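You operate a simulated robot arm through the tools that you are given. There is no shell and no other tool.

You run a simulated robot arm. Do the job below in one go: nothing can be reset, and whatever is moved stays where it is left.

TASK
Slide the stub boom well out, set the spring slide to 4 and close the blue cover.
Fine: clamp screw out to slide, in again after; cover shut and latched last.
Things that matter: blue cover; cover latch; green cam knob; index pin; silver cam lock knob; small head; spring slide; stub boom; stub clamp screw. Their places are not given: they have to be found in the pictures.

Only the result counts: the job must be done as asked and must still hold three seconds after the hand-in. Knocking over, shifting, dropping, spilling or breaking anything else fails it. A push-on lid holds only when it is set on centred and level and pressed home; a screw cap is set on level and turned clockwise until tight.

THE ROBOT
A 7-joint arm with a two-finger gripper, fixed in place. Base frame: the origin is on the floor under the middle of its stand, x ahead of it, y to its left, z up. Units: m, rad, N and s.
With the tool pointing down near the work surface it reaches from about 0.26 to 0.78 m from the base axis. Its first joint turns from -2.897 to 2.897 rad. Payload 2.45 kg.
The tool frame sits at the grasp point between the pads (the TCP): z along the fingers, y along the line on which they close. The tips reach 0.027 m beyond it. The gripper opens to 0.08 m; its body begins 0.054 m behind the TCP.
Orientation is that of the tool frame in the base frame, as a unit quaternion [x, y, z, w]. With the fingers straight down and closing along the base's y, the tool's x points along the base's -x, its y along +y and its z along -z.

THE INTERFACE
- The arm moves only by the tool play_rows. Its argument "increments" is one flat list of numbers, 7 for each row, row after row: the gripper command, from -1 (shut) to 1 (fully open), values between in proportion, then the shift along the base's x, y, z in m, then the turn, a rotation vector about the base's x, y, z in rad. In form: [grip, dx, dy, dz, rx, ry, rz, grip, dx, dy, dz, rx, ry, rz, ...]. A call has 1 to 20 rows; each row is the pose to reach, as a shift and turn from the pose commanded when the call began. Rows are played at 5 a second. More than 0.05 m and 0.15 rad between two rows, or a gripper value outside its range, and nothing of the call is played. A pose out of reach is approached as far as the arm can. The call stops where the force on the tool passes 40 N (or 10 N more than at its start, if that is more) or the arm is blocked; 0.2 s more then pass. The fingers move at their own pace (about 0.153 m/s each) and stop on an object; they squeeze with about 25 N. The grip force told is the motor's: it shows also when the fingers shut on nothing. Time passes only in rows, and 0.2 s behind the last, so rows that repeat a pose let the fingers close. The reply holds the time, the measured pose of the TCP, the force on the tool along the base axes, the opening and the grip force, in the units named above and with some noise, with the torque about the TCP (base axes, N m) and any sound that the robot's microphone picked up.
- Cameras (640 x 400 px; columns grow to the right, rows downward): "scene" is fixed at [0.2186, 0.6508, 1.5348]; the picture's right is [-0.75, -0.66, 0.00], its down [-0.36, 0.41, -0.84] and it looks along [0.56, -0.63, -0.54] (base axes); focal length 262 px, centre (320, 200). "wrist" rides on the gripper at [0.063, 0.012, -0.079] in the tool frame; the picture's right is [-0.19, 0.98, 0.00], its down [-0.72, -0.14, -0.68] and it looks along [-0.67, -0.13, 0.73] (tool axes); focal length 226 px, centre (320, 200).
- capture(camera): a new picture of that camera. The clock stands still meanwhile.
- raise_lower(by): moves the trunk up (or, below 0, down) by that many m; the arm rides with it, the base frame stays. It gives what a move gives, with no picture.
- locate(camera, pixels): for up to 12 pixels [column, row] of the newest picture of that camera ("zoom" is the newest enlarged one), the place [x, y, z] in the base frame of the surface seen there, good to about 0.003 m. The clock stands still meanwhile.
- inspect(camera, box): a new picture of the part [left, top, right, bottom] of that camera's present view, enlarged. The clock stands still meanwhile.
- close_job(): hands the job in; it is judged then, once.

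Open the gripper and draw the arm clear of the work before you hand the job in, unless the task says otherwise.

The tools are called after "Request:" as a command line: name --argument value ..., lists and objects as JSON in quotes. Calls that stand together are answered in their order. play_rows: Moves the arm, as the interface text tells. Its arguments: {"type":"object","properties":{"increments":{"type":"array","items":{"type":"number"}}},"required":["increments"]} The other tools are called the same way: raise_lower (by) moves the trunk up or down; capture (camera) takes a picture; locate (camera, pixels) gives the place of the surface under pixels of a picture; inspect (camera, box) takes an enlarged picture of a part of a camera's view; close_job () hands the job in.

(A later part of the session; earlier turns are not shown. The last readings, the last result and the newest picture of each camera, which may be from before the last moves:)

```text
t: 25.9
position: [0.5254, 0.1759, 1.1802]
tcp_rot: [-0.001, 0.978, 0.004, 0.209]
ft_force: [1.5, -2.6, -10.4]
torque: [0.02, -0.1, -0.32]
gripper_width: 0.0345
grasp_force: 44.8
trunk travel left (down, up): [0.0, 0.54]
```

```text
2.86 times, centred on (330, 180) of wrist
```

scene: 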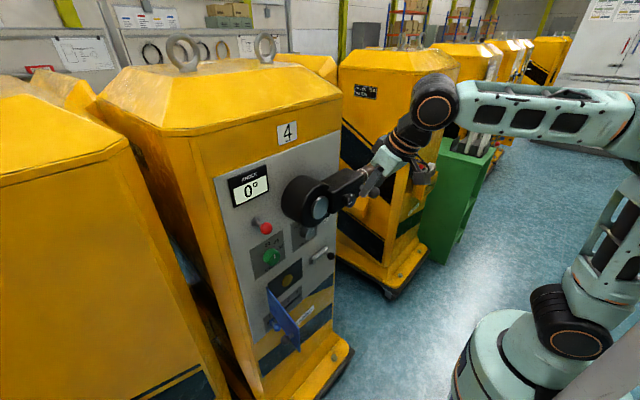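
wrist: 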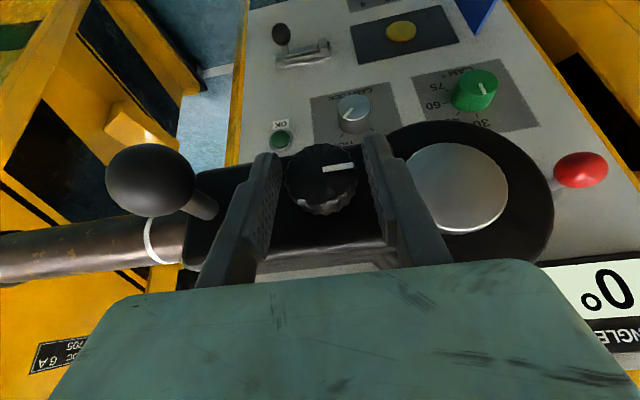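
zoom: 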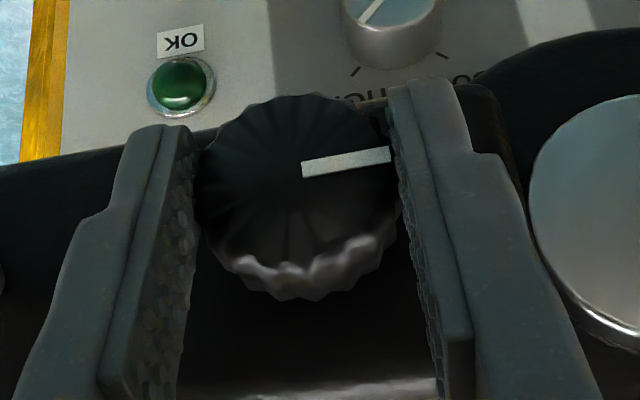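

The knob is gripped (width 0.0345). I turn it counter-clockwise seen from the front (negative about x), swinging around the knob's axis, first 0.42 rad.

Request:
play_rows --increments '[-1, 0, 0.0006, 0, -0.07, 0, 0, -1, 0, 0.0011, -0.0001, -0.14, 0, 0, -1, 0, 0.0017, -0.0002, -0.21, 0, 0, -1, 0, 0.0022, -0.0003, -0.28, 0, 0, -1, 0, 0.0027, -0.0005, -0.35, 0, 0, -1, 0, 0.0033, -0.0007, -0.42, 0, 0, -1, 0, 0.0033, -0.0007, -0.42, 0, 0]'

Request:
inspect --camera "wrist" --box '[220, 110, 440, 250]'

Request:
inspect --camera "scene" --box '[290, 110, 430, 230]'

```text
t: 27.5
position: [0.5232, 0.1815, 1.1831]
tcp_rot: [-0.048, 0.957, -0.197, 0.208]
ft_force: [2.0, 6.5, -33.7]
torque: [0.25, 0.22, 0.02]
gripper_width: 0.0349
grasp_force: 44.9
trunk travel left (down, up): [0.0, 0.54]
```

```text
2.86 times, centred on (330, 180) of wrist
```

zoom: 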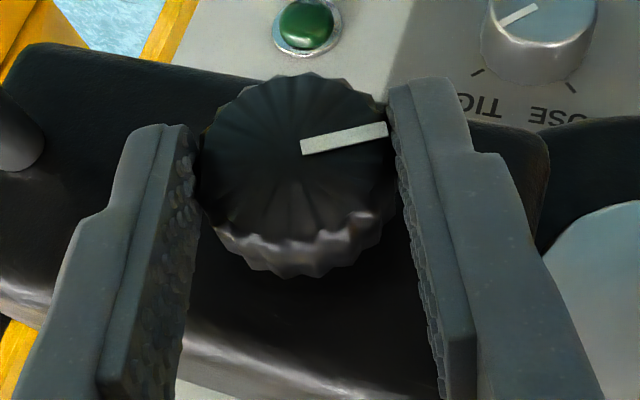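

```text
3.33 times, centred on (360, 170) of scene
```

zoom: 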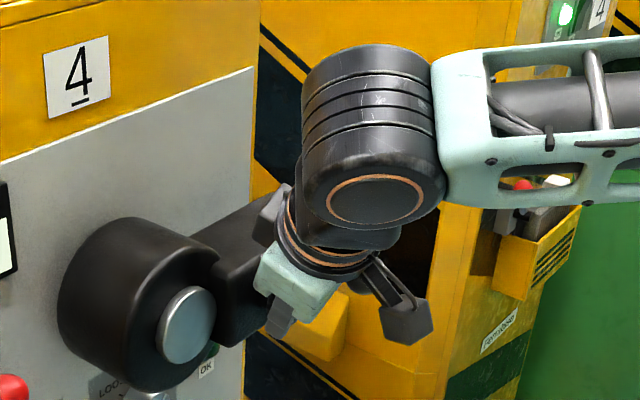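

The knob turned with the fingers (its line kept its place between them), but a vertical load of 33 N built up. I open slightly to release it and read the free pose.

Request:
play_rows --increments '[0.1, 0, 0, 0, 0, 0, 0, 0.1, 0, 0, 0, 0, 0, 0]'

Request:
inspect --camera "wrist" --box '[220, 110, 440, 250]'

```text
t: 28.1
position: [0.5214, 0.1791, 1.1872]
tcp_rot: [-0.046, 0.957, -0.198, 0.209]
ft_force: [-0.3, 0.1, 0.1]
torque: [0.0, 0.03, -0.02]
gripper_width: 0.0441
grasp_force: 0.1
trunk travel left (down, up): [0.0, 0.54]
```

```text
2.86 times, centred on (330, 180) of wrist
```

zoom: 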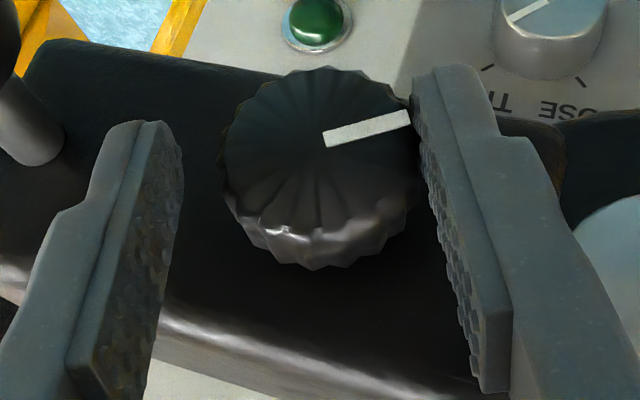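

Force is gone once open, and the free pose had drifted up about 7 mm; the knob sits nearer the right finger. I correct the pose, regrip and check the load.

Request:
play_rows --increments '[0.1, 0.0016, 0.0012, -0.005, 0, 0, 0, 0.1, 0.0016, 0.0012, -0.005, 0, 0, 0, -1, 0.0016, 0.0012, -0.005, 0, 0, 0, -1, 0.0016, 0.0012, -0.005, 0, 0, 0, -1, 0.0016, 0.0012, -0.005, 0, 0, 0]'

Request:
inspect --camera "wrist" --box '[220, 110, 440, 250]'

```text
t: 29.3
position: [0.5223, 0.1812, 1.182]
tcp_rot: [-0.047, 0.956, -0.197, 0.212]
ft_force: [-0.6, 8.0, -3.1]
torque: [0.11, -0.31, 0.37]
gripper_width: 0.0351
grasp_force: 44.7
trunk travel left (down, up): [0.0, 0.54]
```

```text
2.86 times, centred on (330, 180) of wrist
```

zoom: 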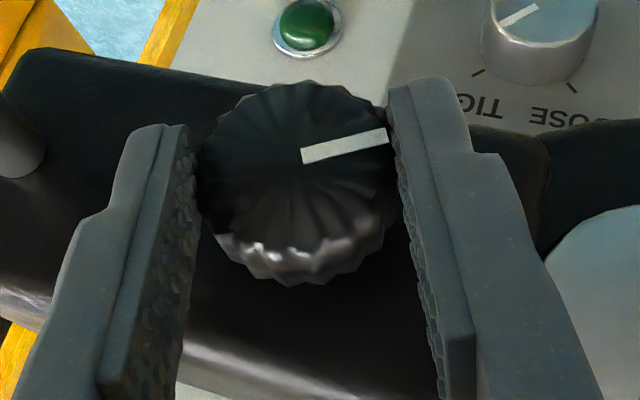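

Load is small now. I turn another 0.42 rad counter-clockwise, with a correction for the observed upward drift.

Request:
play_rows --increments '[-1, 0.0003, 0.0006, -0.0013, -0.07, 0, 0, -1, 0.0006, 0.0012, -0.0026, -0.14, 0, 0, -1, 0.001, 0.0018, -0.004, -0.21, 0, 0, -1, 0.0013, 0.0025, -0.0055, -0.28, 0, 0, -1, 0.0016, 0.0031, -0.007, -0.35, 0, 0, -1, 0.002, 0.0037, -0.0085, -0.42, 0, 0, -1, 0.002, 0.0037, -0.0085, -0.42, 0, 0]'

Request:
inspect --camera "wrist" --box '[220, 110, 440, 250]'

```text
t: 30.6
position: [0.5215, 0.1851, 1.1793]
tcp_rot: [-0.085, 0.903, -0.369, 0.205]
ft_force: [-9.1, 2.5, 9.3]
torque: [-0.03, 0.43, -0.21]
gripper_width: 0.0349
grasp_force: 44.7
trunk travel left (down, up): [0.0, 0.54]
stopped in row 6: the force on the tool passed its limit at 42 N (the readings are from after the stop); the commanded pose is now the measured one
```

```text
2.86 times, centred on (330, 180) of wrist
```

zoom: 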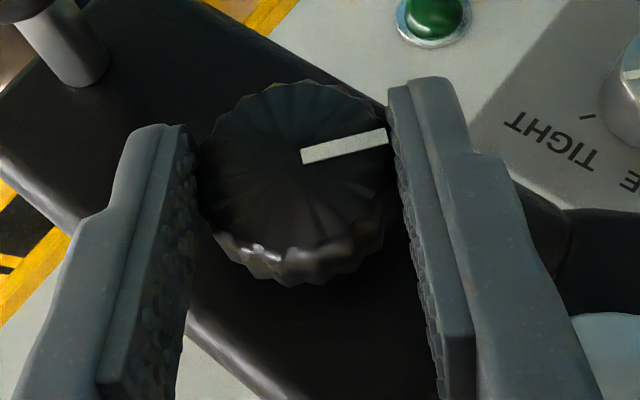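

About 44° has been turned and the knob still follows. I continue in a smaller stroke of 0.25 rad.

Request:
play_rows --increments '[-1, 0, 0.0004, -0.0004, -0.05, 0, 0, -1, 0, 0.0007, -0.0009, -0.1, 0, 0, -1, 0, 0.0011, -0.0013, -0.15, 0, 0, -1, 0, 0.0014, -0.0017, -0.2, 0, 0, -1, 0, 0.0017, -0.0022, -0.25, 0, 0, -1, 0, 0.0017, -0.0022, -0.25, 0, 0]'

Request:
inspect --camera "wrist" --box '[220, 110, 440, 250]'

```text
t: 32.0
position: [0.5217, 0.1864, 1.1755]
tcp_rot: [-0.108, 0.849, -0.481, 0.192]
ft_force: [-13.8, 12.5, 9.5]
torque: [0.0, -0.37, 0.45]
gripper_width: 0.0347
grasp_force: 45.7
trunk travel left (down, up): [0.0, 0.54]
```

```text
2.86 times, centred on (330, 180) of wrist
```

zoom: 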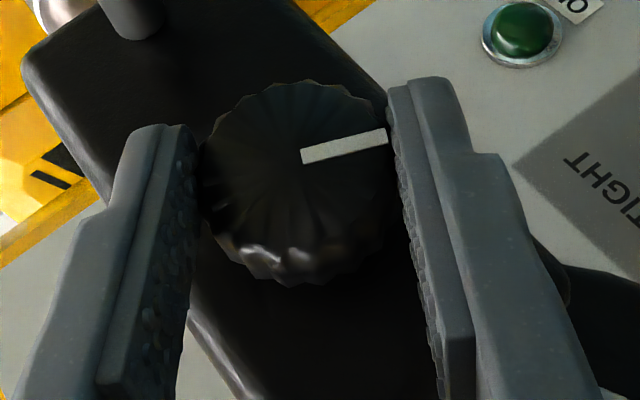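

Now 59° turned with hardly any turning torque. I continue another 0.3 rad.

Request:
play_rows --increments '[-1, 0, 0.0002, -0.0004, -0.05, 0, 0, -1, 0, 0.0003, -0.0009, -0.1, 0, 0, -1, 0, 0.0005, -0.0014, -0.15, 0, 0, -1, 0, 0.0007, -0.0019, -0.2, 0, 0, -1, 0, 0.0008, -0.0024, -0.25, 0, 0, -1, 0, 0.0009, -0.0029, -0.3, 0, 0, -1, 0, 0.0009, -0.0029, -0.3, 0, 0]'

Request:
inspect --camera "wrist" --box '[220, 110, 440, 250]'

Request:
capture --camera "scene"

```text
t: 33.6
position: [0.522, 0.1879, 1.1737]
tcp_rot: [-0.137, 0.767, -0.603, 0.173]
ft_force: [-26.0, 15.6, -4.0]
torque: [0.12, 0.14, -0.18]
gripper_width: 0.035
grasp_force: 45.1
trunk travel left (down, up): [0.0, 0.54]
```

```text
2.86 times, centred on (330, 180) of wrist
```

zoom: 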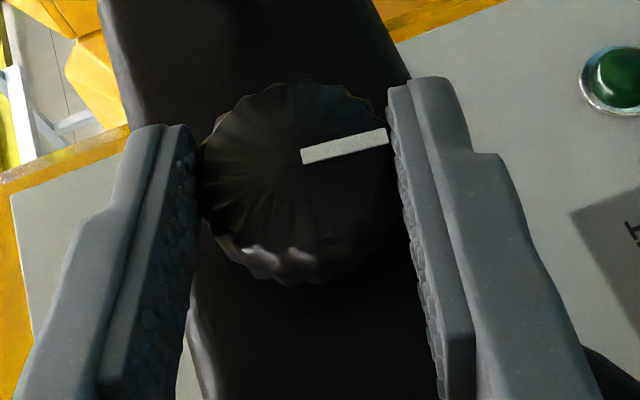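

```text
taken
```

scene: 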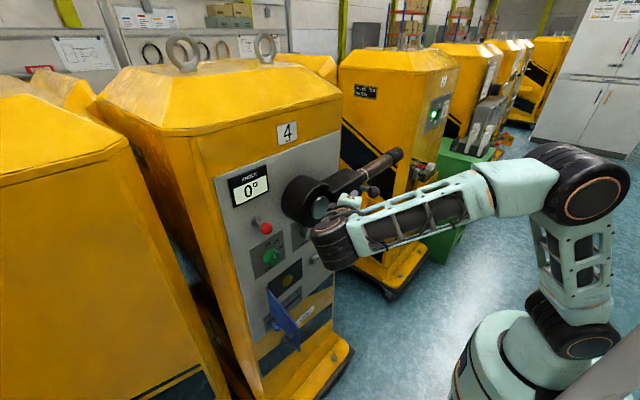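

Now 76° turned; an x load of 26 N suggests the screw is coming outward. I open and back off along the tool axis to look at the knob.

Request:
play_rows --increments '[0.15, 0, 0, 0, 0, 0, 0, 0.15, 0, 0, 0, 0, 0, 0, 0.15, -0.012, 0.02, 0.006, 0, 0, 0, 0.15, -0.024, 0.04, 0.012, 0, 0, 0, 0.15, -0.04, 0.06, 0.015, 0, 0, 0, 0.15, -0.04, 0.06, 0.015, 0, 0, 0]'

Request:
capture --camera "wrist"

Request:
inspect --camera "scene" --box '[300, 140, 420, 230]'

```text
t: 35.0
position: [0.4834, 0.2468, 1.1885]
tcp_rot: [-0.135, 0.768, -0.602, 0.171]
ft_force: [-0.2, 0.0, 0.6]
torque: [-0.03, 0.0, 0.01]
gripper_width: 0.0457
grasp_force: 0.1
trunk travel left (down, up): [0.0, 0.54]
```

```text
taken
```

wrist: 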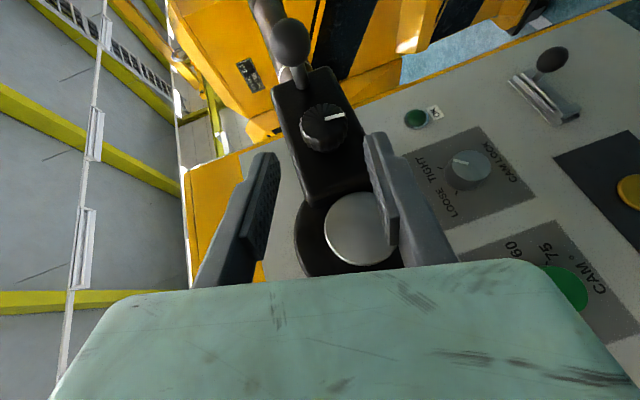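

```text
4.44 times, centred on (360, 185) of scene
```

zoom: 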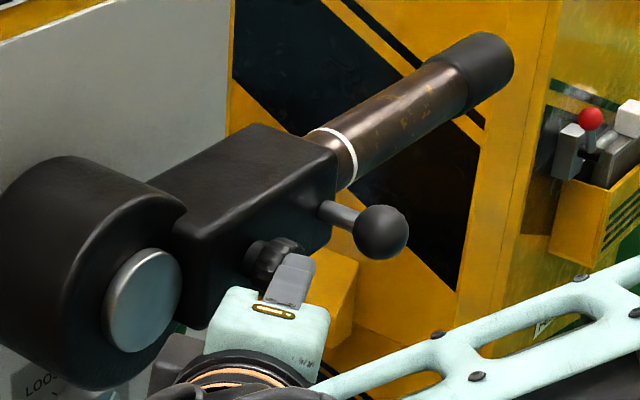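

The knob's line now points down (about a quarter turn). I measure whether the knob face has moved out from x≈0.530.

Request:
inspect --camera "wrist" --box '[250, 70, 410, 190]'

Request:
locate --camera "wrist" --pixels '[[322, 125], [335, 118], [310, 120], [326, 112], [325, 145], [330, 175], [310, 165], [355, 160], [289, 40], [300, 72]]'

```text
3.33 times, centred on (330, 130) of wrist
```

zoom: 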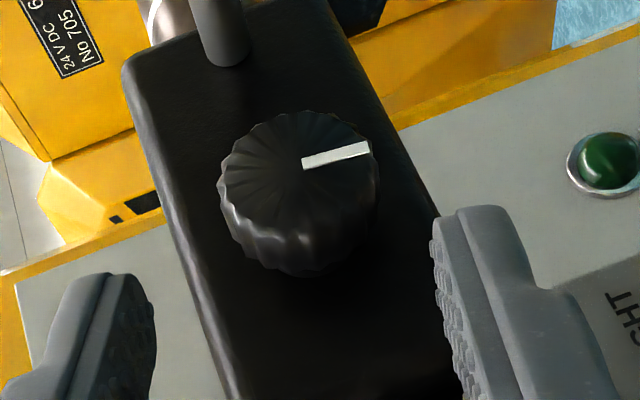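

```text
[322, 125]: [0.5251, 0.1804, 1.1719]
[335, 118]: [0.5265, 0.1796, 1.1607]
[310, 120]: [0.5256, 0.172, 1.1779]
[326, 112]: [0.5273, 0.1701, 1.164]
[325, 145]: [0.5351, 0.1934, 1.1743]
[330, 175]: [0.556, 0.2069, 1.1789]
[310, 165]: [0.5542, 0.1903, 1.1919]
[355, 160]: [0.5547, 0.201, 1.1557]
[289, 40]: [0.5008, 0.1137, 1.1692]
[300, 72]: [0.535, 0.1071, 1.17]
```

The knob face moved out about 4 mm (x≈0.526), so the screw is backing out. I swing the hand back above the knob for a second stroke, keeping clear of it.

Request:
play_rows --increments '[0.05, -0.015, 0.0, 0.02, 0.1, 0, 0, 0.05, -0.025, -0.005, 0.035, 0.21, 0, 0, 0.05, -0.03, -0.01, 0.045, 0.32, 0, 0, 0.05, -0.03, -0.018, 0.055, 0.43, 0, 0, 0.05, -0.03, -0.026, 0.06, 0.54, 0, 0, 0.05, -0.03, -0.034, 0.065, 0.65, 0, 0, 0.05, -0.03, -0.042, 0.065, 0.76, 0, 0, 0.05, -0.03, -0.05, 0.065, 0.87, 0, 0, 0.05, -0.03, -0.058, 0.065, 0.98, 0, 0, 0.05, -0.03, -0.066, 0.065, 1.09, 0, 0, 0.05, -0.03, -0.074, 0.065, 1.2, 0, 0, 0.05, -0.03, -0.08, 0.065, 1.31, 0, 0, 0.05, -0.03, -0.0815, 0.065, 1.42, 0, 0, 0.05, -0.03, -0.0815, 0.065, 1.527, 0, 0, 0.05, -0.03, -0.0815, 0.065, 1.527, 0, 0]'

Request:
capture --camera "wrist"

```text
t: 38.2
position: [0.4543, 0.1632, 1.2515]
tcp_rot: [0.022, 0.971, 0.097, 0.218]
ft_force: [-0.1, -0.1, -0.8]
torque: [-0.01, 0.05, -0.01]
gripper_width: 0.0421
grasp_force: 0.0
trunk travel left (down, up): [0.0, 0.54]
```

```text
taken
```

wrist: 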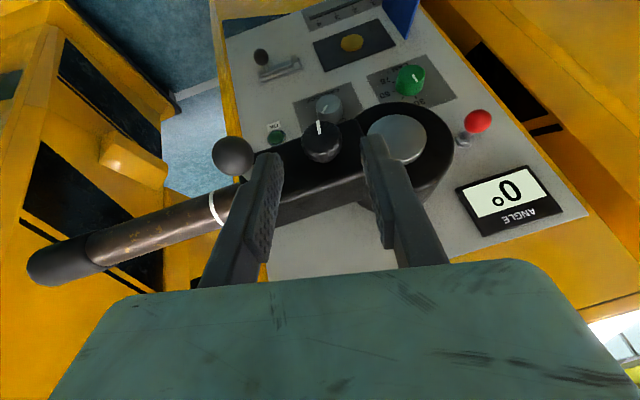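

At σ≈+0.2 rad above the knob. I move to the approach point and check the reading before going in.

Request:
play_rows --increments '[0.05, 0.02, 0.001, -0.008, 0, 0, 0, 0.05, 0.04, 0.002, -0.018, 0, 0, 0, 0.05, 0.0453, 0.002, -0.025, 0, 0, 0, 0.05, 0.0453, 0.002, -0.025, 0, 0, 0]'

Request:
capture --camera "wrist"

Request:
locate --camera "wrist" --pixels '[[270, 156], [258, 156], [377, 137], [368, 139], [322, 110], [322, 125]]'

```text
t: 39.2
position: [0.5005, 0.1665, 1.2272]
tcp_rot: [0.022, 0.971, 0.096, 0.217]
ft_force: [0.3, -0.7, -0.9]
torque: [-0.01, 0.04, 0.03]
gripper_width: 0.042
grasp_force: 0.1
trunk travel left (down, up): [0.0, 0.54]
```

```text
taken
```

wrist: 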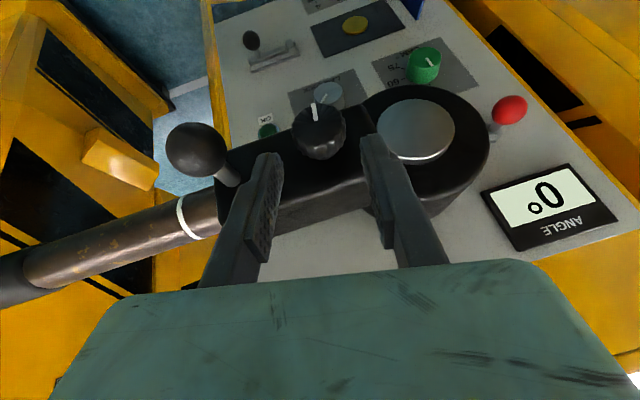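

```text
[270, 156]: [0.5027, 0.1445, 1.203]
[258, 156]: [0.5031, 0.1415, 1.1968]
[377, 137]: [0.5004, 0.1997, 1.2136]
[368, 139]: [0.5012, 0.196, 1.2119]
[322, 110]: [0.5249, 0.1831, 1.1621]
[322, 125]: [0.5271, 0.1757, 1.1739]
```

Aligned on the knob. I go in along the tool axis to about (0.521, 0.1743, 1.182) and check.

Request:
play_rows --increments '[0.05, 0.007, 0.0025, -0.015, 0, 0, 0, 0.05, 0.014, 0.005, -0.03, 0, 0, 0, 0.05, 0.0205, 0.0078, -0.045, 0, 0, 0, 0.05, 0.0205, 0.0078, -0.045, 0, 0, 0]'

Request:
inspect --camera "wrist" --box '[220, 110, 440, 250]'

```text
t: 40.2
position: [0.5216, 0.1742, 1.1774]
tcp_rot: [0.022, 0.972, 0.095, 0.214]
ft_force: [1.0, 0.3, 0.1]
torque: [0.0, 0.01, 0.0]
gripper_width: 0.042
grasp_force: 0.0
trunk travel left (down, up): [0.0, 0.54]
```

```text
2.86 times, centred on (330, 180) of wrist
```

zoom: 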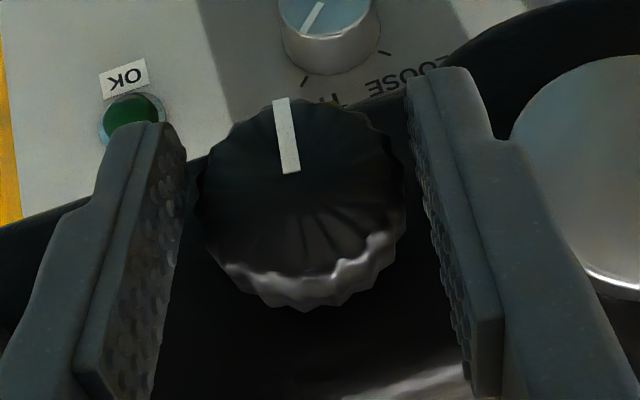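

The knob sits between the pads with clearance each side. I close and start the second counter-clockwise stroke with drift correction.

Request:
play_rows --increments '[-1, 0, 0, 0, 0, 0, 0, -1, 0, 0, 0, 0, 0, 0, -1, 0, 0.0006, -0.0012, -0.07, 0, 0, -1, 0.0006, 0.0012, -0.0024, -0.14, 0, 0, -1, 0.001, 0.0018, -0.0036, -0.21, 0, 0, -1, 0.0013, 0.0024, -0.0048, -0.28, 0, 0, -1, 0.0016, 0.003, -0.006, -0.35, 0, 0, -1, 0.002, 0.0035, -0.007, -0.42, 0, 0, -1, 0.002, 0.0035, -0.007, -0.42, 0, 0]'

Request:
inspect --camera "wrist" --box '[220, 110, 440, 250]'

```text
t: 42.2
position: [0.5209, 0.1768, 1.1765]
tcp_rot: [-0.024, 0.969, -0.108, 0.219]
ft_force: [0.2, 0.4, 31.6]
torque: [-0.04, -0.14, -0.01]
gripper_width: 0.035
grasp_force: 45.4
trunk travel left (down, up): [0.0, 0.54]
```

```text
2.86 times, centred on (330, 180) of wrist
```

zoom: 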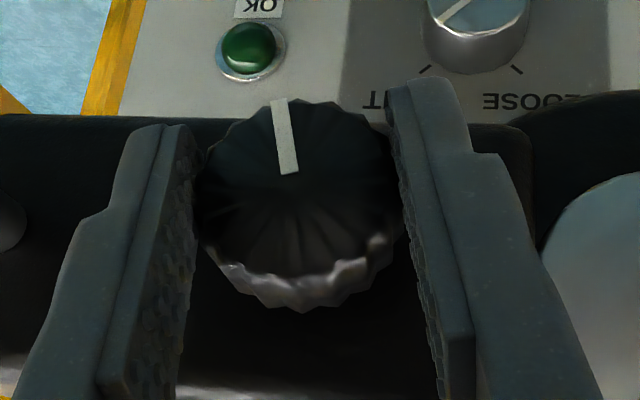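

The knob follows, but my drift correction overdid it (+31 N in z). I relieve that by 6 mm and continue without the correction.

Request:
play_rows --increments '[-1, 0, 0, 0.003, 0, 0, 0, -1, -0.001, 0.0004, 0.0058, -0.07, 0, 0, -1, -0.001, 0.0008, 0.0056, -0.14, 0, 0, -1, -0.001, 0.0012, 0.0054, -0.21, 0, 0, -1, -0.001, 0.0016, 0.0052, -0.28, 0, 0, -1, -0.001, 0.002, 0.005, -0.35, 0, 0, -1, -0.001, 0.0024, 0.0049, -0.42, 0, 0, -1, -0.001, 0.0024, 0.0049, -0.42, 0, 0]'

Request:
inspect --camera "wrist" --box '[220, 110, 440, 250]'

```text
t: 44.0
position: [0.5219, 0.1812, 1.1785]
tcp_rot: [-0.071, 0.926, -0.307, 0.207]
ft_force: [-8.7, 3.0, -34.5]
torque: [0.28, 0.31, 0.12]
gripper_width: 0.0352
grasp_force: 45.1
trunk travel left (down, up): [0.0, 0.54]
```

```text
2.86 times, centred on (330, 180) of wrist
```

zoom: 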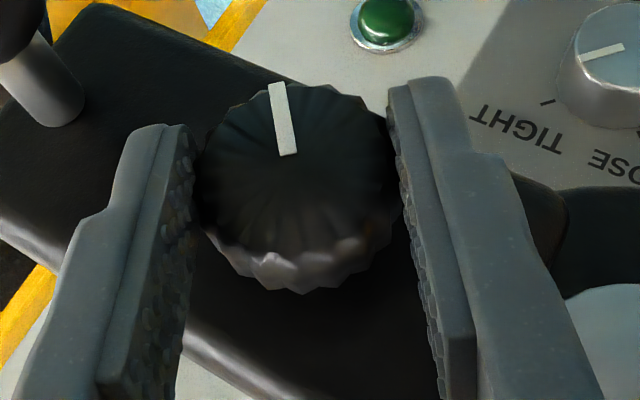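

The knob still follows; the load is now -34 N in z. I relieve by lowering 6 mm and turn on.

Request:
play_rows --increments '[-1, 0, 0, -0.003, 0, 0, 0, -1, 0, 0, -0.006, 0, 0, 0, -1, 0, 0.0004, -0.0066, -0.07, 0, 0, -1, 0, 0.0008, -0.0072, -0.14, 0, 0, -1, 0, 0.0012, -0.0078, -0.21, 0, 0, -1, 0, 0.0015, -0.0084, -0.28, 0, 0, -1, 0, 0.0015, -0.0084, -0.28, 0, 0]'

Request:
inspect --camera "wrist" --box '[220, 110, 440, 250]'

```text
t: 45.3
position: [0.5202, 0.1836, 1.1779]
tcp_rot: [-0.092, 0.885, -0.408, 0.205]
ft_force: [-5.8, 7.1, 8.6]
torque: [-0.02, 0.46, 0.01]
gripper_width: 0.0348
grasp_force: 44.8
trunk travel left (down, up): [0.0, 0.54]
stopped in row 6: the force on the tool passed its limit at 48 N (the readings are from after the stop); the commanded pose is now the measured one
```

```text
2.86 times, centred on (330, 180) of wrist
```

zoom: 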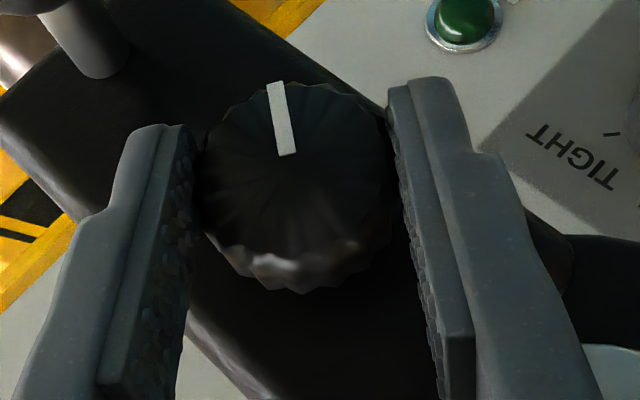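

Stopped by the force limit, now relaxed at σ≈-50°. I continue with pure rotation as worked in the first stroke.

Request:
play_rows --increments '[-1, 0, 0.0003, -0.0004, -0.05, 0, 0, -1, 0, 0.0005, -0.0008, -0.1, 0, 0, -1, 0, 0.0007, -0.0012, -0.15, 0, 0, -1, 0, 0.0009, -0.0016, -0.2, 0, 0, -1, 0, 0.001, -0.002, -0.25, 0, 0, -1, 0, 0.0011, -0.0024, -0.3, 0, 0, -1, 0, 0.0012, -0.0028, -0.35, 0, 0, -1, 0, 0.0012, -0.0028, -0.35, 0, 0]'

Request:
inspect --camera "wrist" --box '[220, 110, 440, 250]'

```text
t: 47.1
position: [0.5195, 0.1854, 1.1745]
tcp_rot: [-0.126, 0.8, -0.556, 0.185]
ft_force: [-9.7, 21.3, 12.6]
torque: [-0.04, -0.24, 0.74]
gripper_width: 0.0348
grasp_force: 44.7
trunk travel left (down, up): [0.0, 0.54]
```

```text
2.86 times, centred on (330, 180) of wrist
```

zoom: 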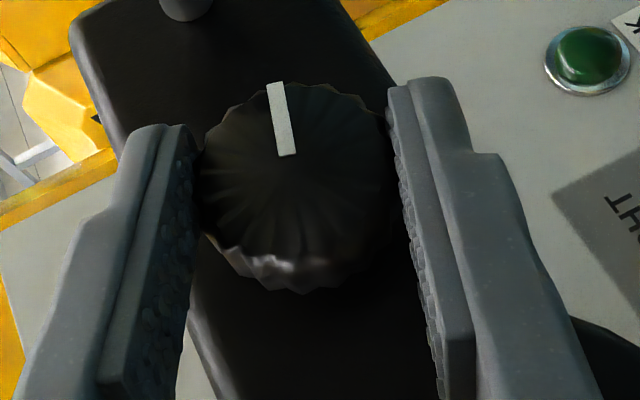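

About 157° turned in total, freely. I turn a little further and then release.

Request:
play_rows --increments '[-1, 0, -0.001, -0.0015, -0.05, 0, 0, -1, 0, -0.001, -0.002, -0.1, 0, 0, -1, 0, -0.001, -0.0025, -0.15, 0, 0, -1, 0, -0.001, -0.003, -0.2, 0, 0, -1, 0, -0.001, -0.003, -0.2, 0, 0, 0.15, 0, -0.001, -0.003, -0.2, 0, 0, 0.15, 0, -0.001, -0.003, -0.2, 0, 0, 0.15, -0.012, 0.019, 0.003, -0.2, 0, 0, 0.15, -0.024, 0.039, 0.009, -0.2, 0, 0, 0.15, -0.04, 0.059, 0.012, -0.2, 0, 0, 0.15, -0.04, 0.059, 0.012, -0.2, 0, 0]'

Request:
capture --camera "wrist"

Request:
locate --camera "wrist" --pixels '[[322, 125], [335, 118], [310, 120], [326, 112], [325, 145], [330, 175], [310, 165], [355, 160]]'

Request:
inspect --camera "scene" --box '[300, 140, 420, 230]'

```text
t: 48.0
position: [0.5185, 0.1855, 1.1712]
tcp_rot: [-0.141, 0.751, -0.62, 0.175]
ft_force: [-8.5, 19.3, 9.9]
torque: [-0.05, 0.26, 0.24]
gripper_width: 0.0347
grasp_force: 45.4
trunk travel left (down, up): [0.0, 0.54]
stopped in row 4: the force on the tool passed its limit at 42 N (the readings are from after the stop); the commanded pose is now the measured one
```

```text
taken
```

wrist: 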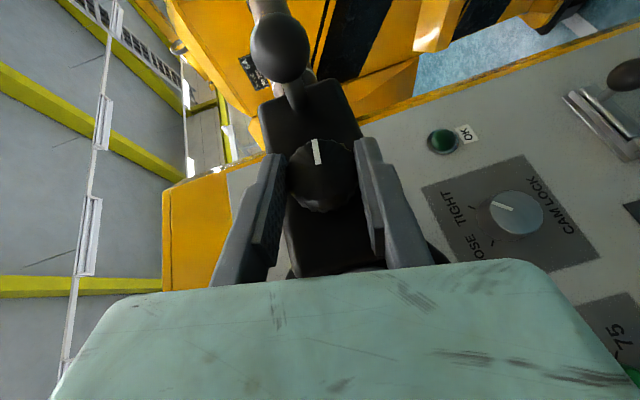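

```text
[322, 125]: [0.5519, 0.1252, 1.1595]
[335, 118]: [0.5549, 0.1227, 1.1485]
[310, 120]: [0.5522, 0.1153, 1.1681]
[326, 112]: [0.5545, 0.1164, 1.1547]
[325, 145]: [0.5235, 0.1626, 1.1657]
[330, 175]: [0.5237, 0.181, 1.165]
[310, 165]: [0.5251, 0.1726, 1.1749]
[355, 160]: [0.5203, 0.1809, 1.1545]
```

```text
4.44 times, centred on (360, 185) of scene
```

zoom: 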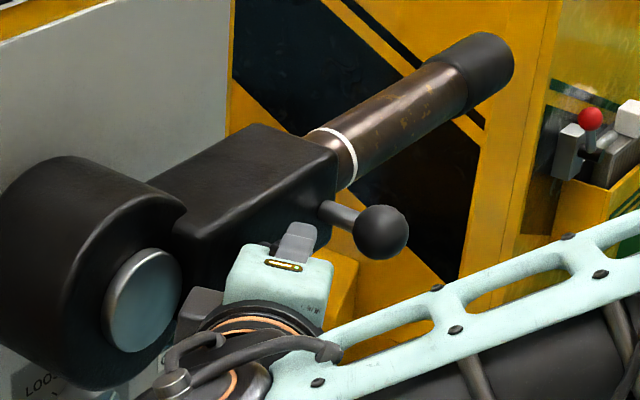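

The knob face is now at x≈0.5237 (about 6 mm out, ~166° turned). I release, back off along the tool axis, and then will try the stub.

Request:
play_rows --increments '[0.15, 0, 0, 0, 0, 0, 0, 0.15, 0, 0, 0, 0, 0, 0, 0.15, -0.012, 0.019, 0.004, 0, 0, 0, 0.15, -0.024, 0.039, 0.009, 0, 0, 0, 0.15, -0.04, 0.059, 0.012, 0, 0, 0, 0.15, -0.04, 0.059, 0.012, 0, 0, 0]'

Request:
capture --camera "wrist"

Request:
locate --camera "wrist" --pixels '[[322, 125], [335, 118], [310, 120], [326, 112], [325, 145], [330, 175], [310, 165], [355, 160]]'

```text
t: 49.5
position: [0.4812, 0.2419, 1.1834]
tcp_rot: [-0.139, 0.751, -0.621, 0.174]
ft_force: [-0.7, 0.8, 0.2]
torque: [0.0, -0.01, 0.02]
gripper_width: 0.0461
grasp_force: 0.1
trunk travel left (down, up): [0.0, 0.54]
```

```text
taken
```

wrist: 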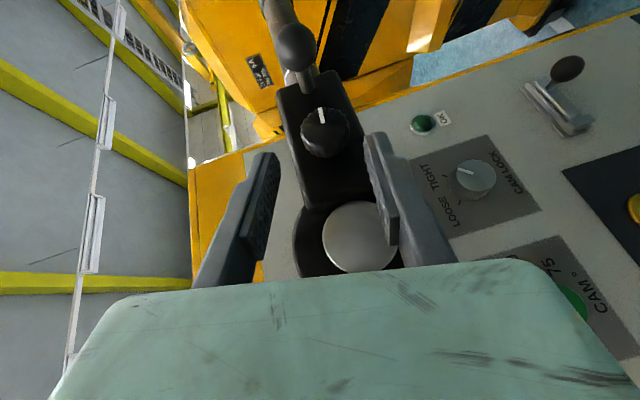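

```text
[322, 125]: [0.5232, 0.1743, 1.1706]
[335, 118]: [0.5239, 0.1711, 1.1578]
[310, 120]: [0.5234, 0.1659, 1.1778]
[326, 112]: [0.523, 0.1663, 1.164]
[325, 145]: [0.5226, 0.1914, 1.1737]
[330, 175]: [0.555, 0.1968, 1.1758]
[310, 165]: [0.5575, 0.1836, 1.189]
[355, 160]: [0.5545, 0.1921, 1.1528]
```

The line now points to -y (half a turn) and the knob stands 7 mm further out. I swing the hand back upright above and in front of the boom before going to the stub.

Request:
play_rows --increments '[0.3, -0.02, 0.0, 0.02, 0.1, 0, 0, 0.5, -0.03, -0.005, 0.035, 0.2, 0, 0, 0.5, -0.035, -0.01, 0.05, 0.3, 0, 0, 0.5, -0.035, -0.018, 0.065, 0.4, 0, 0, 0.5, -0.035, -0.026, 0.075, 0.5, 0, 0, 0.5, -0.035, -0.034, 0.08, 0.6, 0, 0, 0.5, -0.03, -0.042, 0.09, 0.7, 0, 0, 0.5, -0.03, -0.05, 0.09, 0.8, 0, 0, 0.5, -0.03, -0.058, 0.095, 0.9, 0, 0, 0.5, -0.03, -0.066, 0.1, 1.0, 0, 0, 0.5, -0.03, -0.074, 0.1, 1.1, 0, 0, 0.5, -0.03, -0.08, 0.1, 1.2, 0, 0, 0.5, -0.03, -0.0815, 0.1, 1.3, 0, 0, 0.5, -0.03, -0.0815, 0.1, 1.38, 0, 0, 0.5, -0.03, -0.0815, 0.1, 1.38, 0, 0]'

```text
t: 52.6
position: [0.4529, 0.1601, 1.2814]
tcp_rot: [0.003, 0.975, 0.0, 0.221]
ft_force: [-0.4, 0.2, 0.2]
torque: [0.0, -0.03, 0.0]
gripper_width: 0.06
grasp_force: 0.1
trunk travel left (down, up): [0.0, 0.54]
```

Upright again at z≈1.28. I turn the tool straight down, moving toward y≈0, and then raise the trunk by 0.15 m to have reach for the stub.

Request:
play_rows --increments '[1, 0.005, -0.02, 0.005, 0, 0.1, 0, 1, 0.01, -0.04, 0.01, 0, 0.2, 0, 1, 0.015, -0.06, 0.015, 0, 0.3, 0, 1, 0.02, -0.08, 0.02, 0, 0.4, 0, 1, 0.02, -0.11, 0.02, 0, 0.445, 0, 1, 0.02, -0.14, 0.02, 0, 0.445, 0, 1, 0.02, -0.16, 0.02, 0, 0.445, 0, 1, 0.02, -0.16, 0.02, 0, 0.445, 0]'

Request:
raise_lower --by 0.15

```text
t: 54.5
position: [0.4713, -0.0006, 1.3036]
tcp_rot: [0.003, 1.0, -0.001, 0.003]
ft_force: [-0.4, -0.1, 0.9]
torque: [0.01, 0.02, -0.03]
gripper_width: 0.08
grasp_force: 0.1
trunk travel left (down, up): [0.0, 0.54]
```

```text
t: 56.2
position: [0.4715, -0.0019, 1.452]
tcp_rot: [0.003, 1.0, -0.001, 0.002]
ft_force: [-0.7, 0.6, -0.4]
torque: [-0.01, -0.01, 0.0]
gripper_width: 0.0802
grasp_force: 0.0
trunk travel left (down, up): [-0.15, 0.39]
```

Trunk raised, TCP at z≈1.452. I yaw the hand -90° (so it closes along x) while moving over the stub near y≈-0.05.

Request:
play_rows --increments '[1, 0, 0, 0, 0, 0, -0.13, 1, 0, 0, -0.01, 0, 0, -0.26, 1, 0.01, -0.005, -0.02, 0, 0, -0.39, 1, 0.02, -0.01, -0.03, 0, 0, -0.52, 1, 0.03, -0.015, -0.04, 0, 0, -0.65, 1, 0.04, -0.02, -0.05, 0, 0, -0.78, 1, 0.05, -0.025, -0.06, 0, 0, -0.91, 1, 0.06, -0.03, -0.07, 0, 0, -1.04, 1, 0.07, -0.035, -0.08, 0, 0, -1.17, 1, 0.08, -0.04, -0.09, 0, 0, -1.3, 1, 0.09, -0.045, -0.1, 0, 0, -1.43, 1, 0.1, -0.05, -0.11, 0, 0, -1.56, 1, 0.1, -0.05, -0.11, 0, 0, -1.571, 1, 0.1, -0.05, -0.11, 0, 0, -1.571]'

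Request:
capture --camera "wrist"

Request:
capture --camera "scene"

```text
t: 59.2
position: [0.5718, -0.0524, 1.3439]
tcp_rot: [0.71, 0.704, -0.003, 0.001]
ft_force: [-0.3, 0.2, 0.0]
torque: [0.02, 0.03, 0.0]
gripper_width: 0.08
grasp_force: 0.1
trunk travel left (down, up): [-0.15, 0.39]
```

```text
taken
```

wrist: 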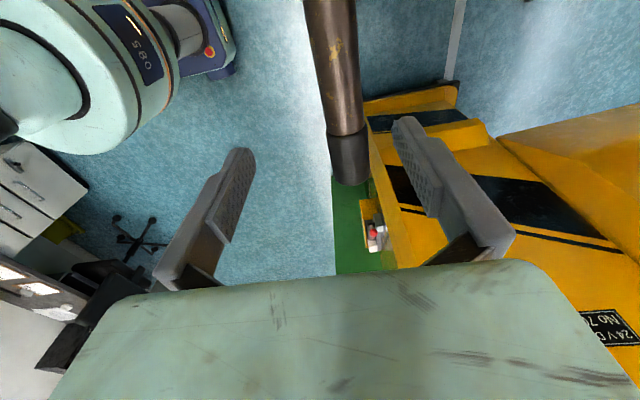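

```text
taken
```

scene: 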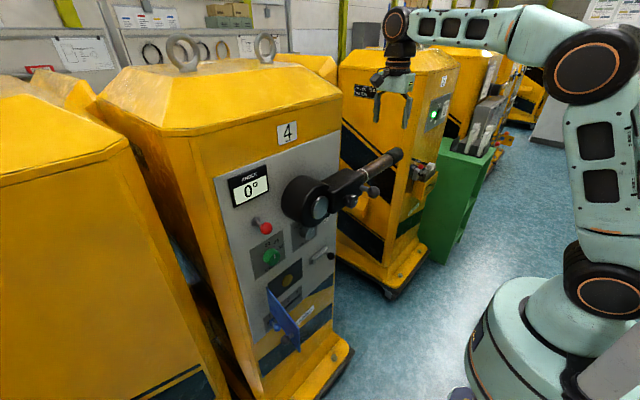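

The stub and its black tip are in view at (340,90) and (350,160). I measure them.

Request:
locate --camera "wrist" --pixels '[[335, 30], [340, 80], [345, 120], [348, 145], [350, 165], [350, 183], [320, 80], [360, 75], [332, 150], [367, 145], [312, 20], [354, 10]]'

Request:
inspect --camera "wrist" --box '[260, 0, 420, 200]'

```text
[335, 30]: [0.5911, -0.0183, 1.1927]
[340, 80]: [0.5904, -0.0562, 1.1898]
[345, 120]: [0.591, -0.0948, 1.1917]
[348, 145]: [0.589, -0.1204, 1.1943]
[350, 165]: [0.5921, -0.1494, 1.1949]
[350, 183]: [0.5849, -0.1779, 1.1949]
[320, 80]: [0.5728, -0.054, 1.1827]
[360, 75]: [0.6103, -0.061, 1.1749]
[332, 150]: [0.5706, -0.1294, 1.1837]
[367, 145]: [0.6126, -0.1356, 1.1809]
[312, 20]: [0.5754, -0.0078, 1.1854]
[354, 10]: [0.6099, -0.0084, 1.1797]
```

```text
2.00 times, centred on (340, 100) of wrist
```

zoom: 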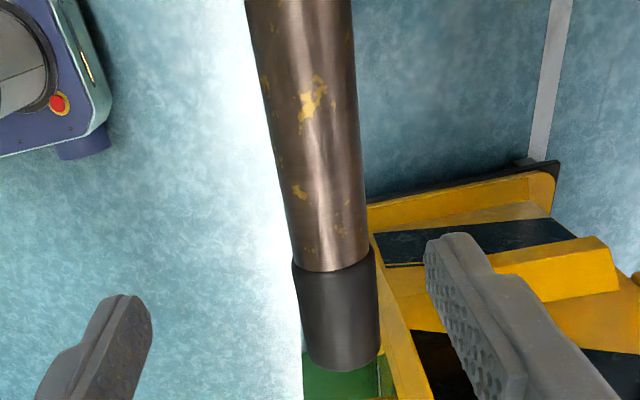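

The rod axis is about x 0.591, z 1.172 with the tip's shoulder near y≈-0.107. I check where the neighbouring cabinet's front is, since the hand is wide along x.

Request:
locate --camera "wrist" --pixels '[[560, 260], [600, 325], [520, 190], [440, 180], [385, 180], [376, 240], [360, 240], [480, 130], [570, 150], [400, 110], [470, 90], [380, 205]]'

Request:
locate --camera "scene" --pixels '[[395, 110], [420, 90], [350, 110], [360, 90], [440, 115], [418, 170], [425, 190], [360, 230], [390, 200], [345, 80], [408, 65], [430, 70]]'

```text
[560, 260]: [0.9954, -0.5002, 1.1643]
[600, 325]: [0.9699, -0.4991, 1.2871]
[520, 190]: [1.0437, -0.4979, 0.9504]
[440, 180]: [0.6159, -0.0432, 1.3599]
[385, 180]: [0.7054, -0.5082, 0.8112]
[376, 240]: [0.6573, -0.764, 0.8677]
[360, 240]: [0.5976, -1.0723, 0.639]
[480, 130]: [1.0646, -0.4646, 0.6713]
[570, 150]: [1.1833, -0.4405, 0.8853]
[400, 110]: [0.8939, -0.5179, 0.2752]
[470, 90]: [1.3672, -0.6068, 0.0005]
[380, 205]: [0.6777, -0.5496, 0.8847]
```

```text
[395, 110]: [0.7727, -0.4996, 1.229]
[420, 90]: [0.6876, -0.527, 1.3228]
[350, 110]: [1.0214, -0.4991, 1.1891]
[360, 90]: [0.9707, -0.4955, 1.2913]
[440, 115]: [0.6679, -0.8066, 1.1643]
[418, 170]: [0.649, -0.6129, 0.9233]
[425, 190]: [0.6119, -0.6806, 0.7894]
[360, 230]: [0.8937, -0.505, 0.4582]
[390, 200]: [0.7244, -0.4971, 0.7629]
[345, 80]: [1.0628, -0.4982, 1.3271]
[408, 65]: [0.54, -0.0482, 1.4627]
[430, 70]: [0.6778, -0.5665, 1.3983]
```

The neighbour cabinet only begins at y≈-0.5, so there is free space. I descend over the rod near the tip's shoulder at y≈-0.083.

Request:
play_rows --increments '[1, 0.01, -0.02, -0.02, 0, 0, 0, 1, 0.019, -0.031, -0.04, 0, 0, 0, 1, 0.019, -0.031, -0.07, 0, 0, 0, 1, 0.019, -0.031, -0.1, 0, 0, 0, 1, 0.019, -0.031, -0.1, 0, 0, 0]'

Request:
capture --camera "wrist"

```text
t: 60.4
position: [0.5905, -0.0826, 1.2414]
tcp_rot: [0.709, 0.706, -0.002, 0.002]
ft_force: [0.4, 0.4, -1.2]
torque: [0.02, 0.0, -0.01]
gripper_width: 0.0803
grasp_force: 0.0
trunk travel left (down, up): [-0.15, 0.39]
```

```text
taken
```

wrist: 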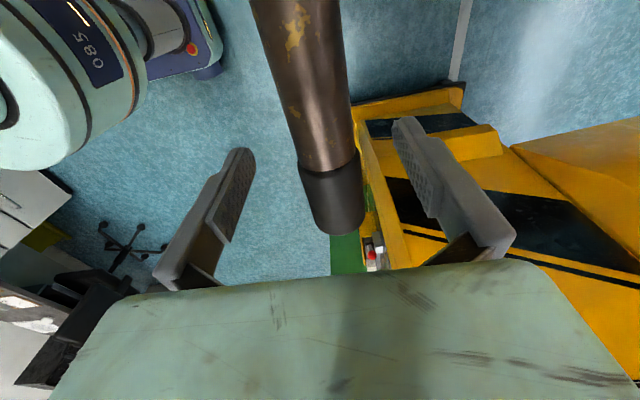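

The rod is centred between the fingers. I descend to z≈1.178 and close on the rod.

Request:
play_rows --increments '[1, 0, 0, -0.02, 0, 0, 0, 1, 0, 0, -0.04, 0, 0, 0, 1, 0, 0, -0.063, 0, 0, 0, 1, 0, 0, -0.063, 0, 0, 0, -1, 0, 0, -0.063, 0, 0, 0, -1, 0, 0, -0.063, 0, 0, 0, -1, 0, 0, -0.063, 0, 0, 0]'

Request:
capture --camera "wrist"

```text
t: 62.0
position: [0.5894, -0.0821, 1.1782]
tcp_rot: [0.709, 0.706, -0.004, 0.001]
ft_force: [-5.8, 0.0, -6.8]
torque: [-0.11, 0.01, 0.24]
gripper_width: 0.0416
grasp_force: 44.9
trunk travel left (down, up): [-0.15, 0.39]
```

```text
taken
```

wrist: 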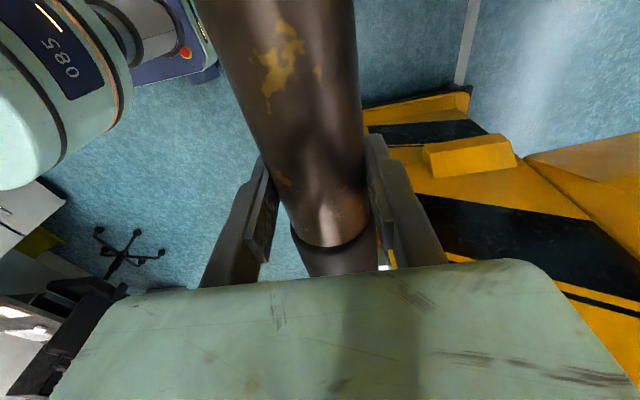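

The rod is gripped (0.0416 m). I pull gently along -y by 4 cm and watch the force.

Request:
play_rows --increments '[-1, 0, -0.005, 0, 0, 0, 0, -1, 0, -0.01, 0, 0, 0, 0, -1, 0, -0.015, 0, 0, 0, 0, -1, 0, -0.02, 0, 0, 0, 0, -1, 0, -0.03, 0, 0, 0, 0, -1, 0, -0.04, 0, 0, 0, 0, -1, 0, -0.04, 0, 0, 0, 0]'

Request:
inspect --camera "scene" --box '[290, 120, 450, 240]'

```text
t: 63.6
position: [0.5907, -0.1232, 1.1786]
tcp_rot: [0.71, 0.704, -0.004, 0.0]
ft_force: [-14.5, -1.0, -27.9]
torque: [-0.02, -0.14, 0.29]
gripper_width: 0.0416
grasp_force: 44.1
trunk travel left (down, up): [-0.15, 0.39]
```

```text
3.33 times, centred on (370, 180) of scene
```

zoom: 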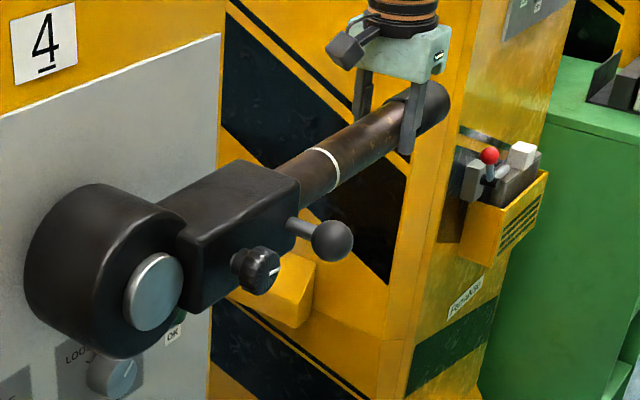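

The stub slid out 4 cm (the white ring has left the sleeve). I relieve the side loads slightly and keep pulling in small steps.

Request:
play_rows --increments '[-1, -0.002, 0, -0.004, 0, 0, 0, -1, -0.002, -0.01, -0.004, 0, 0, 0, -1, -0.002, -0.02, -0.004, 0, 0, 0, -1, -0.002, -0.03, -0.004, 0, 0, 0, -1, -0.002, -0.04, -0.004, 0, 0, 0, -1, -0.002, -0.04, -0.004, 0, 0, 0]'

Request:
inspect --camera "scene" --box '[290, 120, 450, 240]'

```text
t: 64.9
position: [0.5893, -0.1605, 1.1796]
tcp_rot: [0.709, 0.706, 0.0, 0.005]
ft_force: [3.6, 3.5, 7.1]
torque: [0.16, 0.74, 0.29]
gripper_width: 0.0414
grasp_force: 45.1
trunk travel left (down, up): [-0.15, 0.39]
stopped in row 6: the force on the tool passed its limit at 44 N (the readings are from after the stop); the commanded pose is now the measured one
```

```text
3.33 times, centred on (370, 180) of scene
```

zoom: 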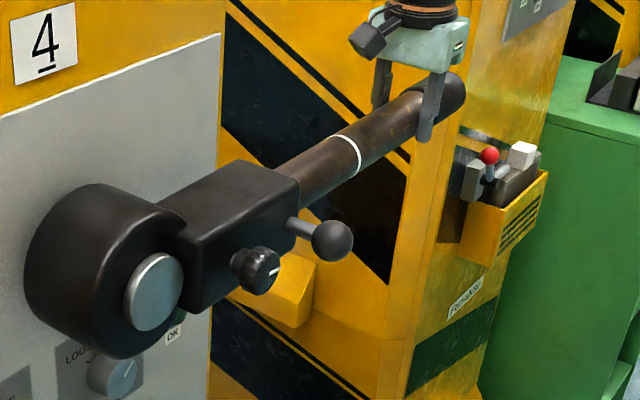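

Pulled 7.8 cm so far; the force limit tripped at the end. I try a further 2 cm gently to learn whether this is the end stop.

Request:
play_rows --increments '[-1, 0, -0.004, 0, 0, 0, 0, -1, 0, -0.008, 0, 0, 0, 0, -1, 0, -0.012, 0, 0, 0, 0, -1, 0, -0.016, 0, 0, 0, 0, -1, 0, -0.02, 0, 0, 0, 0]'

Request:
inspect --camera "scene" --box '[290, 120, 450, 240]'

```text
t: 66.1
position: [0.59, -0.1813, 1.1795]
tcp_rot: [0.71, 0.704, 0.0, 0.007]
ft_force: [6.4, 27.5, 4.1]
torque: [1.05, 0.14, 0.34]
gripper_width: 0.0418
grasp_force: 44.8
trunk travel left (down, up): [-0.15, 0.39]
```

```text
3.33 times, centred on (370, 180) of scene
```

zoom: 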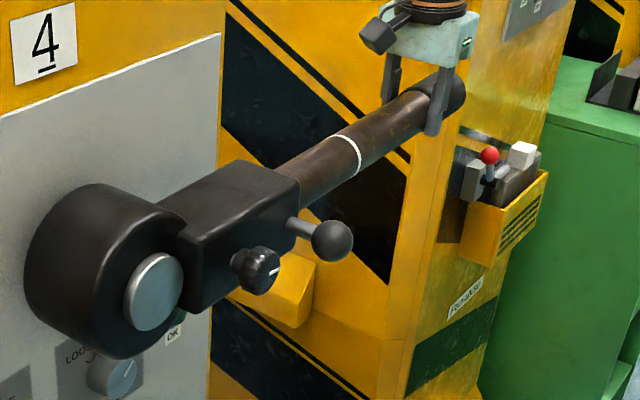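

The ring did not move further while the hand slid 2 cm with 27 N resistance, so the stub is at its outer stop. I relieve the pull, open, and rise clear.

Request:
play_rows --increments '[-1, 0, 0.004, 0, 0, 0, 0, 1, 0, 0.004, 0, 0, 0, 0, 1, 0, 0.004, 0, 0, 0, 0, 1, 0, 0.004, 0.02, 0, 0, 0, 1, 0, 0.004, 0.05, 0, 0, 0, 1, 0, 0.004, 0.09, 0, 0, 0, 1, 0, 0.004, 0.13, 0, 0, 0, 1, 0, 0.004, 0.16, 0, 0, 0, 1, 0, 0.004, 0.16, 0, 0, 0]'

Request:
capture --camera "wrist"

Request:
inspect --camera "scene" --box '[290, 120, 450, 240]'

```text
t: 68.1
position: [0.59, -0.1776, 1.3385]
tcp_rot: [0.709, 0.706, 0.0, 0.005]
ft_force: [-0.1, 0.4, -0.8]
torque: [-0.01, 0.02, -0.01]
gripper_width: 0.0797
grasp_force: 0.1
trunk travel left (down, up): [-0.15, 0.39]
```

```text
taken
```

wrist: 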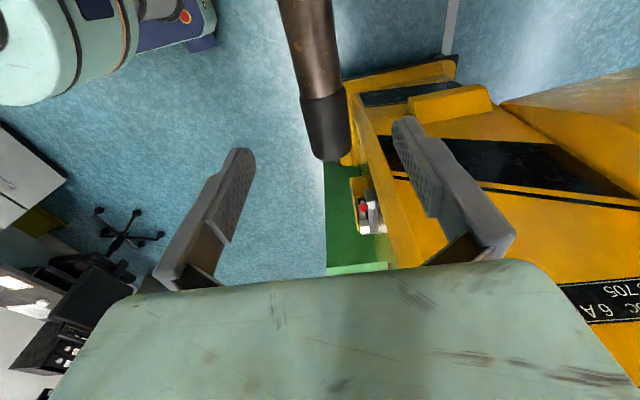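

```text
3.33 times, centred on (370, 180) of scene
```

zoom: 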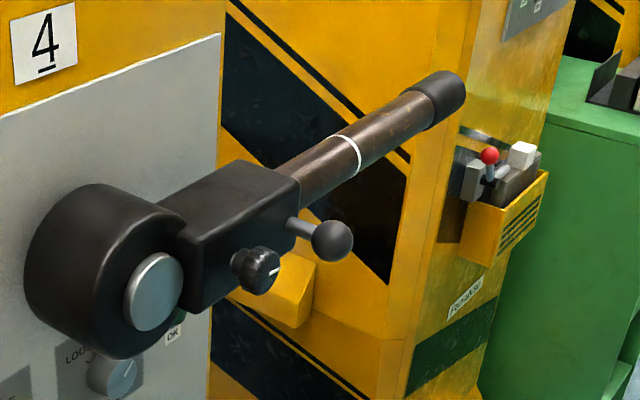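

The stub is well out and stays there. I note the stub tip's new place and then yaw the hand back while returning in front of the boom.

Request:
locate --camera "wrist" --pixels '[[310, 50], [320, 85], [325, 105], [328, 140], [330, 155]]'

Request:
play_rows --increments '[1, -0.01, 0.01, 0.01, 0, 0, 0.12, 1, -0.02, 0.02, 0.02, 0, 0, 0.24, 1, -0.03, 0.03, 0.03, 0, 0, 0.36, 1, -0.04, 0.045, 0.04, 0, 0, 0.48, 1, -0.05, 0.06, 0.05, 0, 0, 0.6, 1, -0.06, 0.075, 0.06, 0, 0, 0.72, 1, -0.07, 0.09, 0.07, 0, 0, 0.84, 1, -0.08, 0.105, 0.08, 0, 0, 0.96, 1, -0.09, 0.12, 0.09, 0, 0, 1.08, 1, -0.1, 0.135, 0.095, 0, 0, 1.2, 1, -0.11, 0.15, 0.1, 0, 0, 1.32, 1, -0.12, 0.165, 0.105, 0, 0, 1.44, 1, -0.12, 0.18, 0.11, 0, 0, 1.56, 1, -0.12, 0.18, 0.11, 0, 0, 1.571, 1, -0.12, 0.18, 0.11, 0, 0, 1.571]'

```text
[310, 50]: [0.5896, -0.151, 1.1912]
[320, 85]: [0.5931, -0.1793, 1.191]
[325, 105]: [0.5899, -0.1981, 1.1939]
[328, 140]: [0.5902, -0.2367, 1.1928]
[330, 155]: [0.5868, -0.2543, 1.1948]
```

```text
t: 71.3
position: [0.469, 0.0009, 1.4494]
tcp_rot: [0.002, 1.0, 0.003, 0.004]
ft_force: [0.2, -0.4, 0.5]
torque: [0.0, -0.01, 0.03]
gripper_width: 0.0802
grasp_force: 0.0
trunk travel left (down, up): [-0.15, 0.39]
```

The tip is now near y≈-0.258, i.e. 8 cm further out. I lower the trunk back and take the tilted pose in front of the knob.

Request:
raise_lower --by -0.15

Request:
play_rows --increments '[0.8, 0, 0.03, 0, 0, 0, 0, 0.6, 0, 0.06, 0, 0, 0, 0, 0.5, 0, 0.1, 0, 0, -0.05, 0, 0.5, -0.005, 0.13, -0.005, 0, -0.15, 0, 0.5, -0.01, 0.16, -0.01, 0, -0.25, 0, 0.5, -0.015, 0.16, -0.015, 0, -0.35, 0, 0.5, -0.018, 0.16, -0.02, 0, -0.44, 0, 0.5, -0.018, 0.16, -0.02, 0, -0.44, 0]'

```text
t: 73.0
position: [0.4704, 0.0006, 1.2994]
tcp_rot: [0.003, 1.0, 0.004, 0.004]
ft_force: [0.7, 0.4, -0.6]
torque: [0.02, -0.01, -0.01]
gripper_width: 0.0798
grasp_force: 0.1
trunk travel left (down, up): [0.0, 0.54]
```

```text
t: 74.8
position: [0.4551, 0.1569, 1.2782]
tcp_rot: [0.006, 0.975, 0.003, 0.221]
ft_force: [0.4, -1.0, -0.1]
torque: [0.02, 0.08, 0.04]
gripper_width: 0.0599
grasp_force: 0.1
trunk travel left (down, up): [0.0, 0.54]
```

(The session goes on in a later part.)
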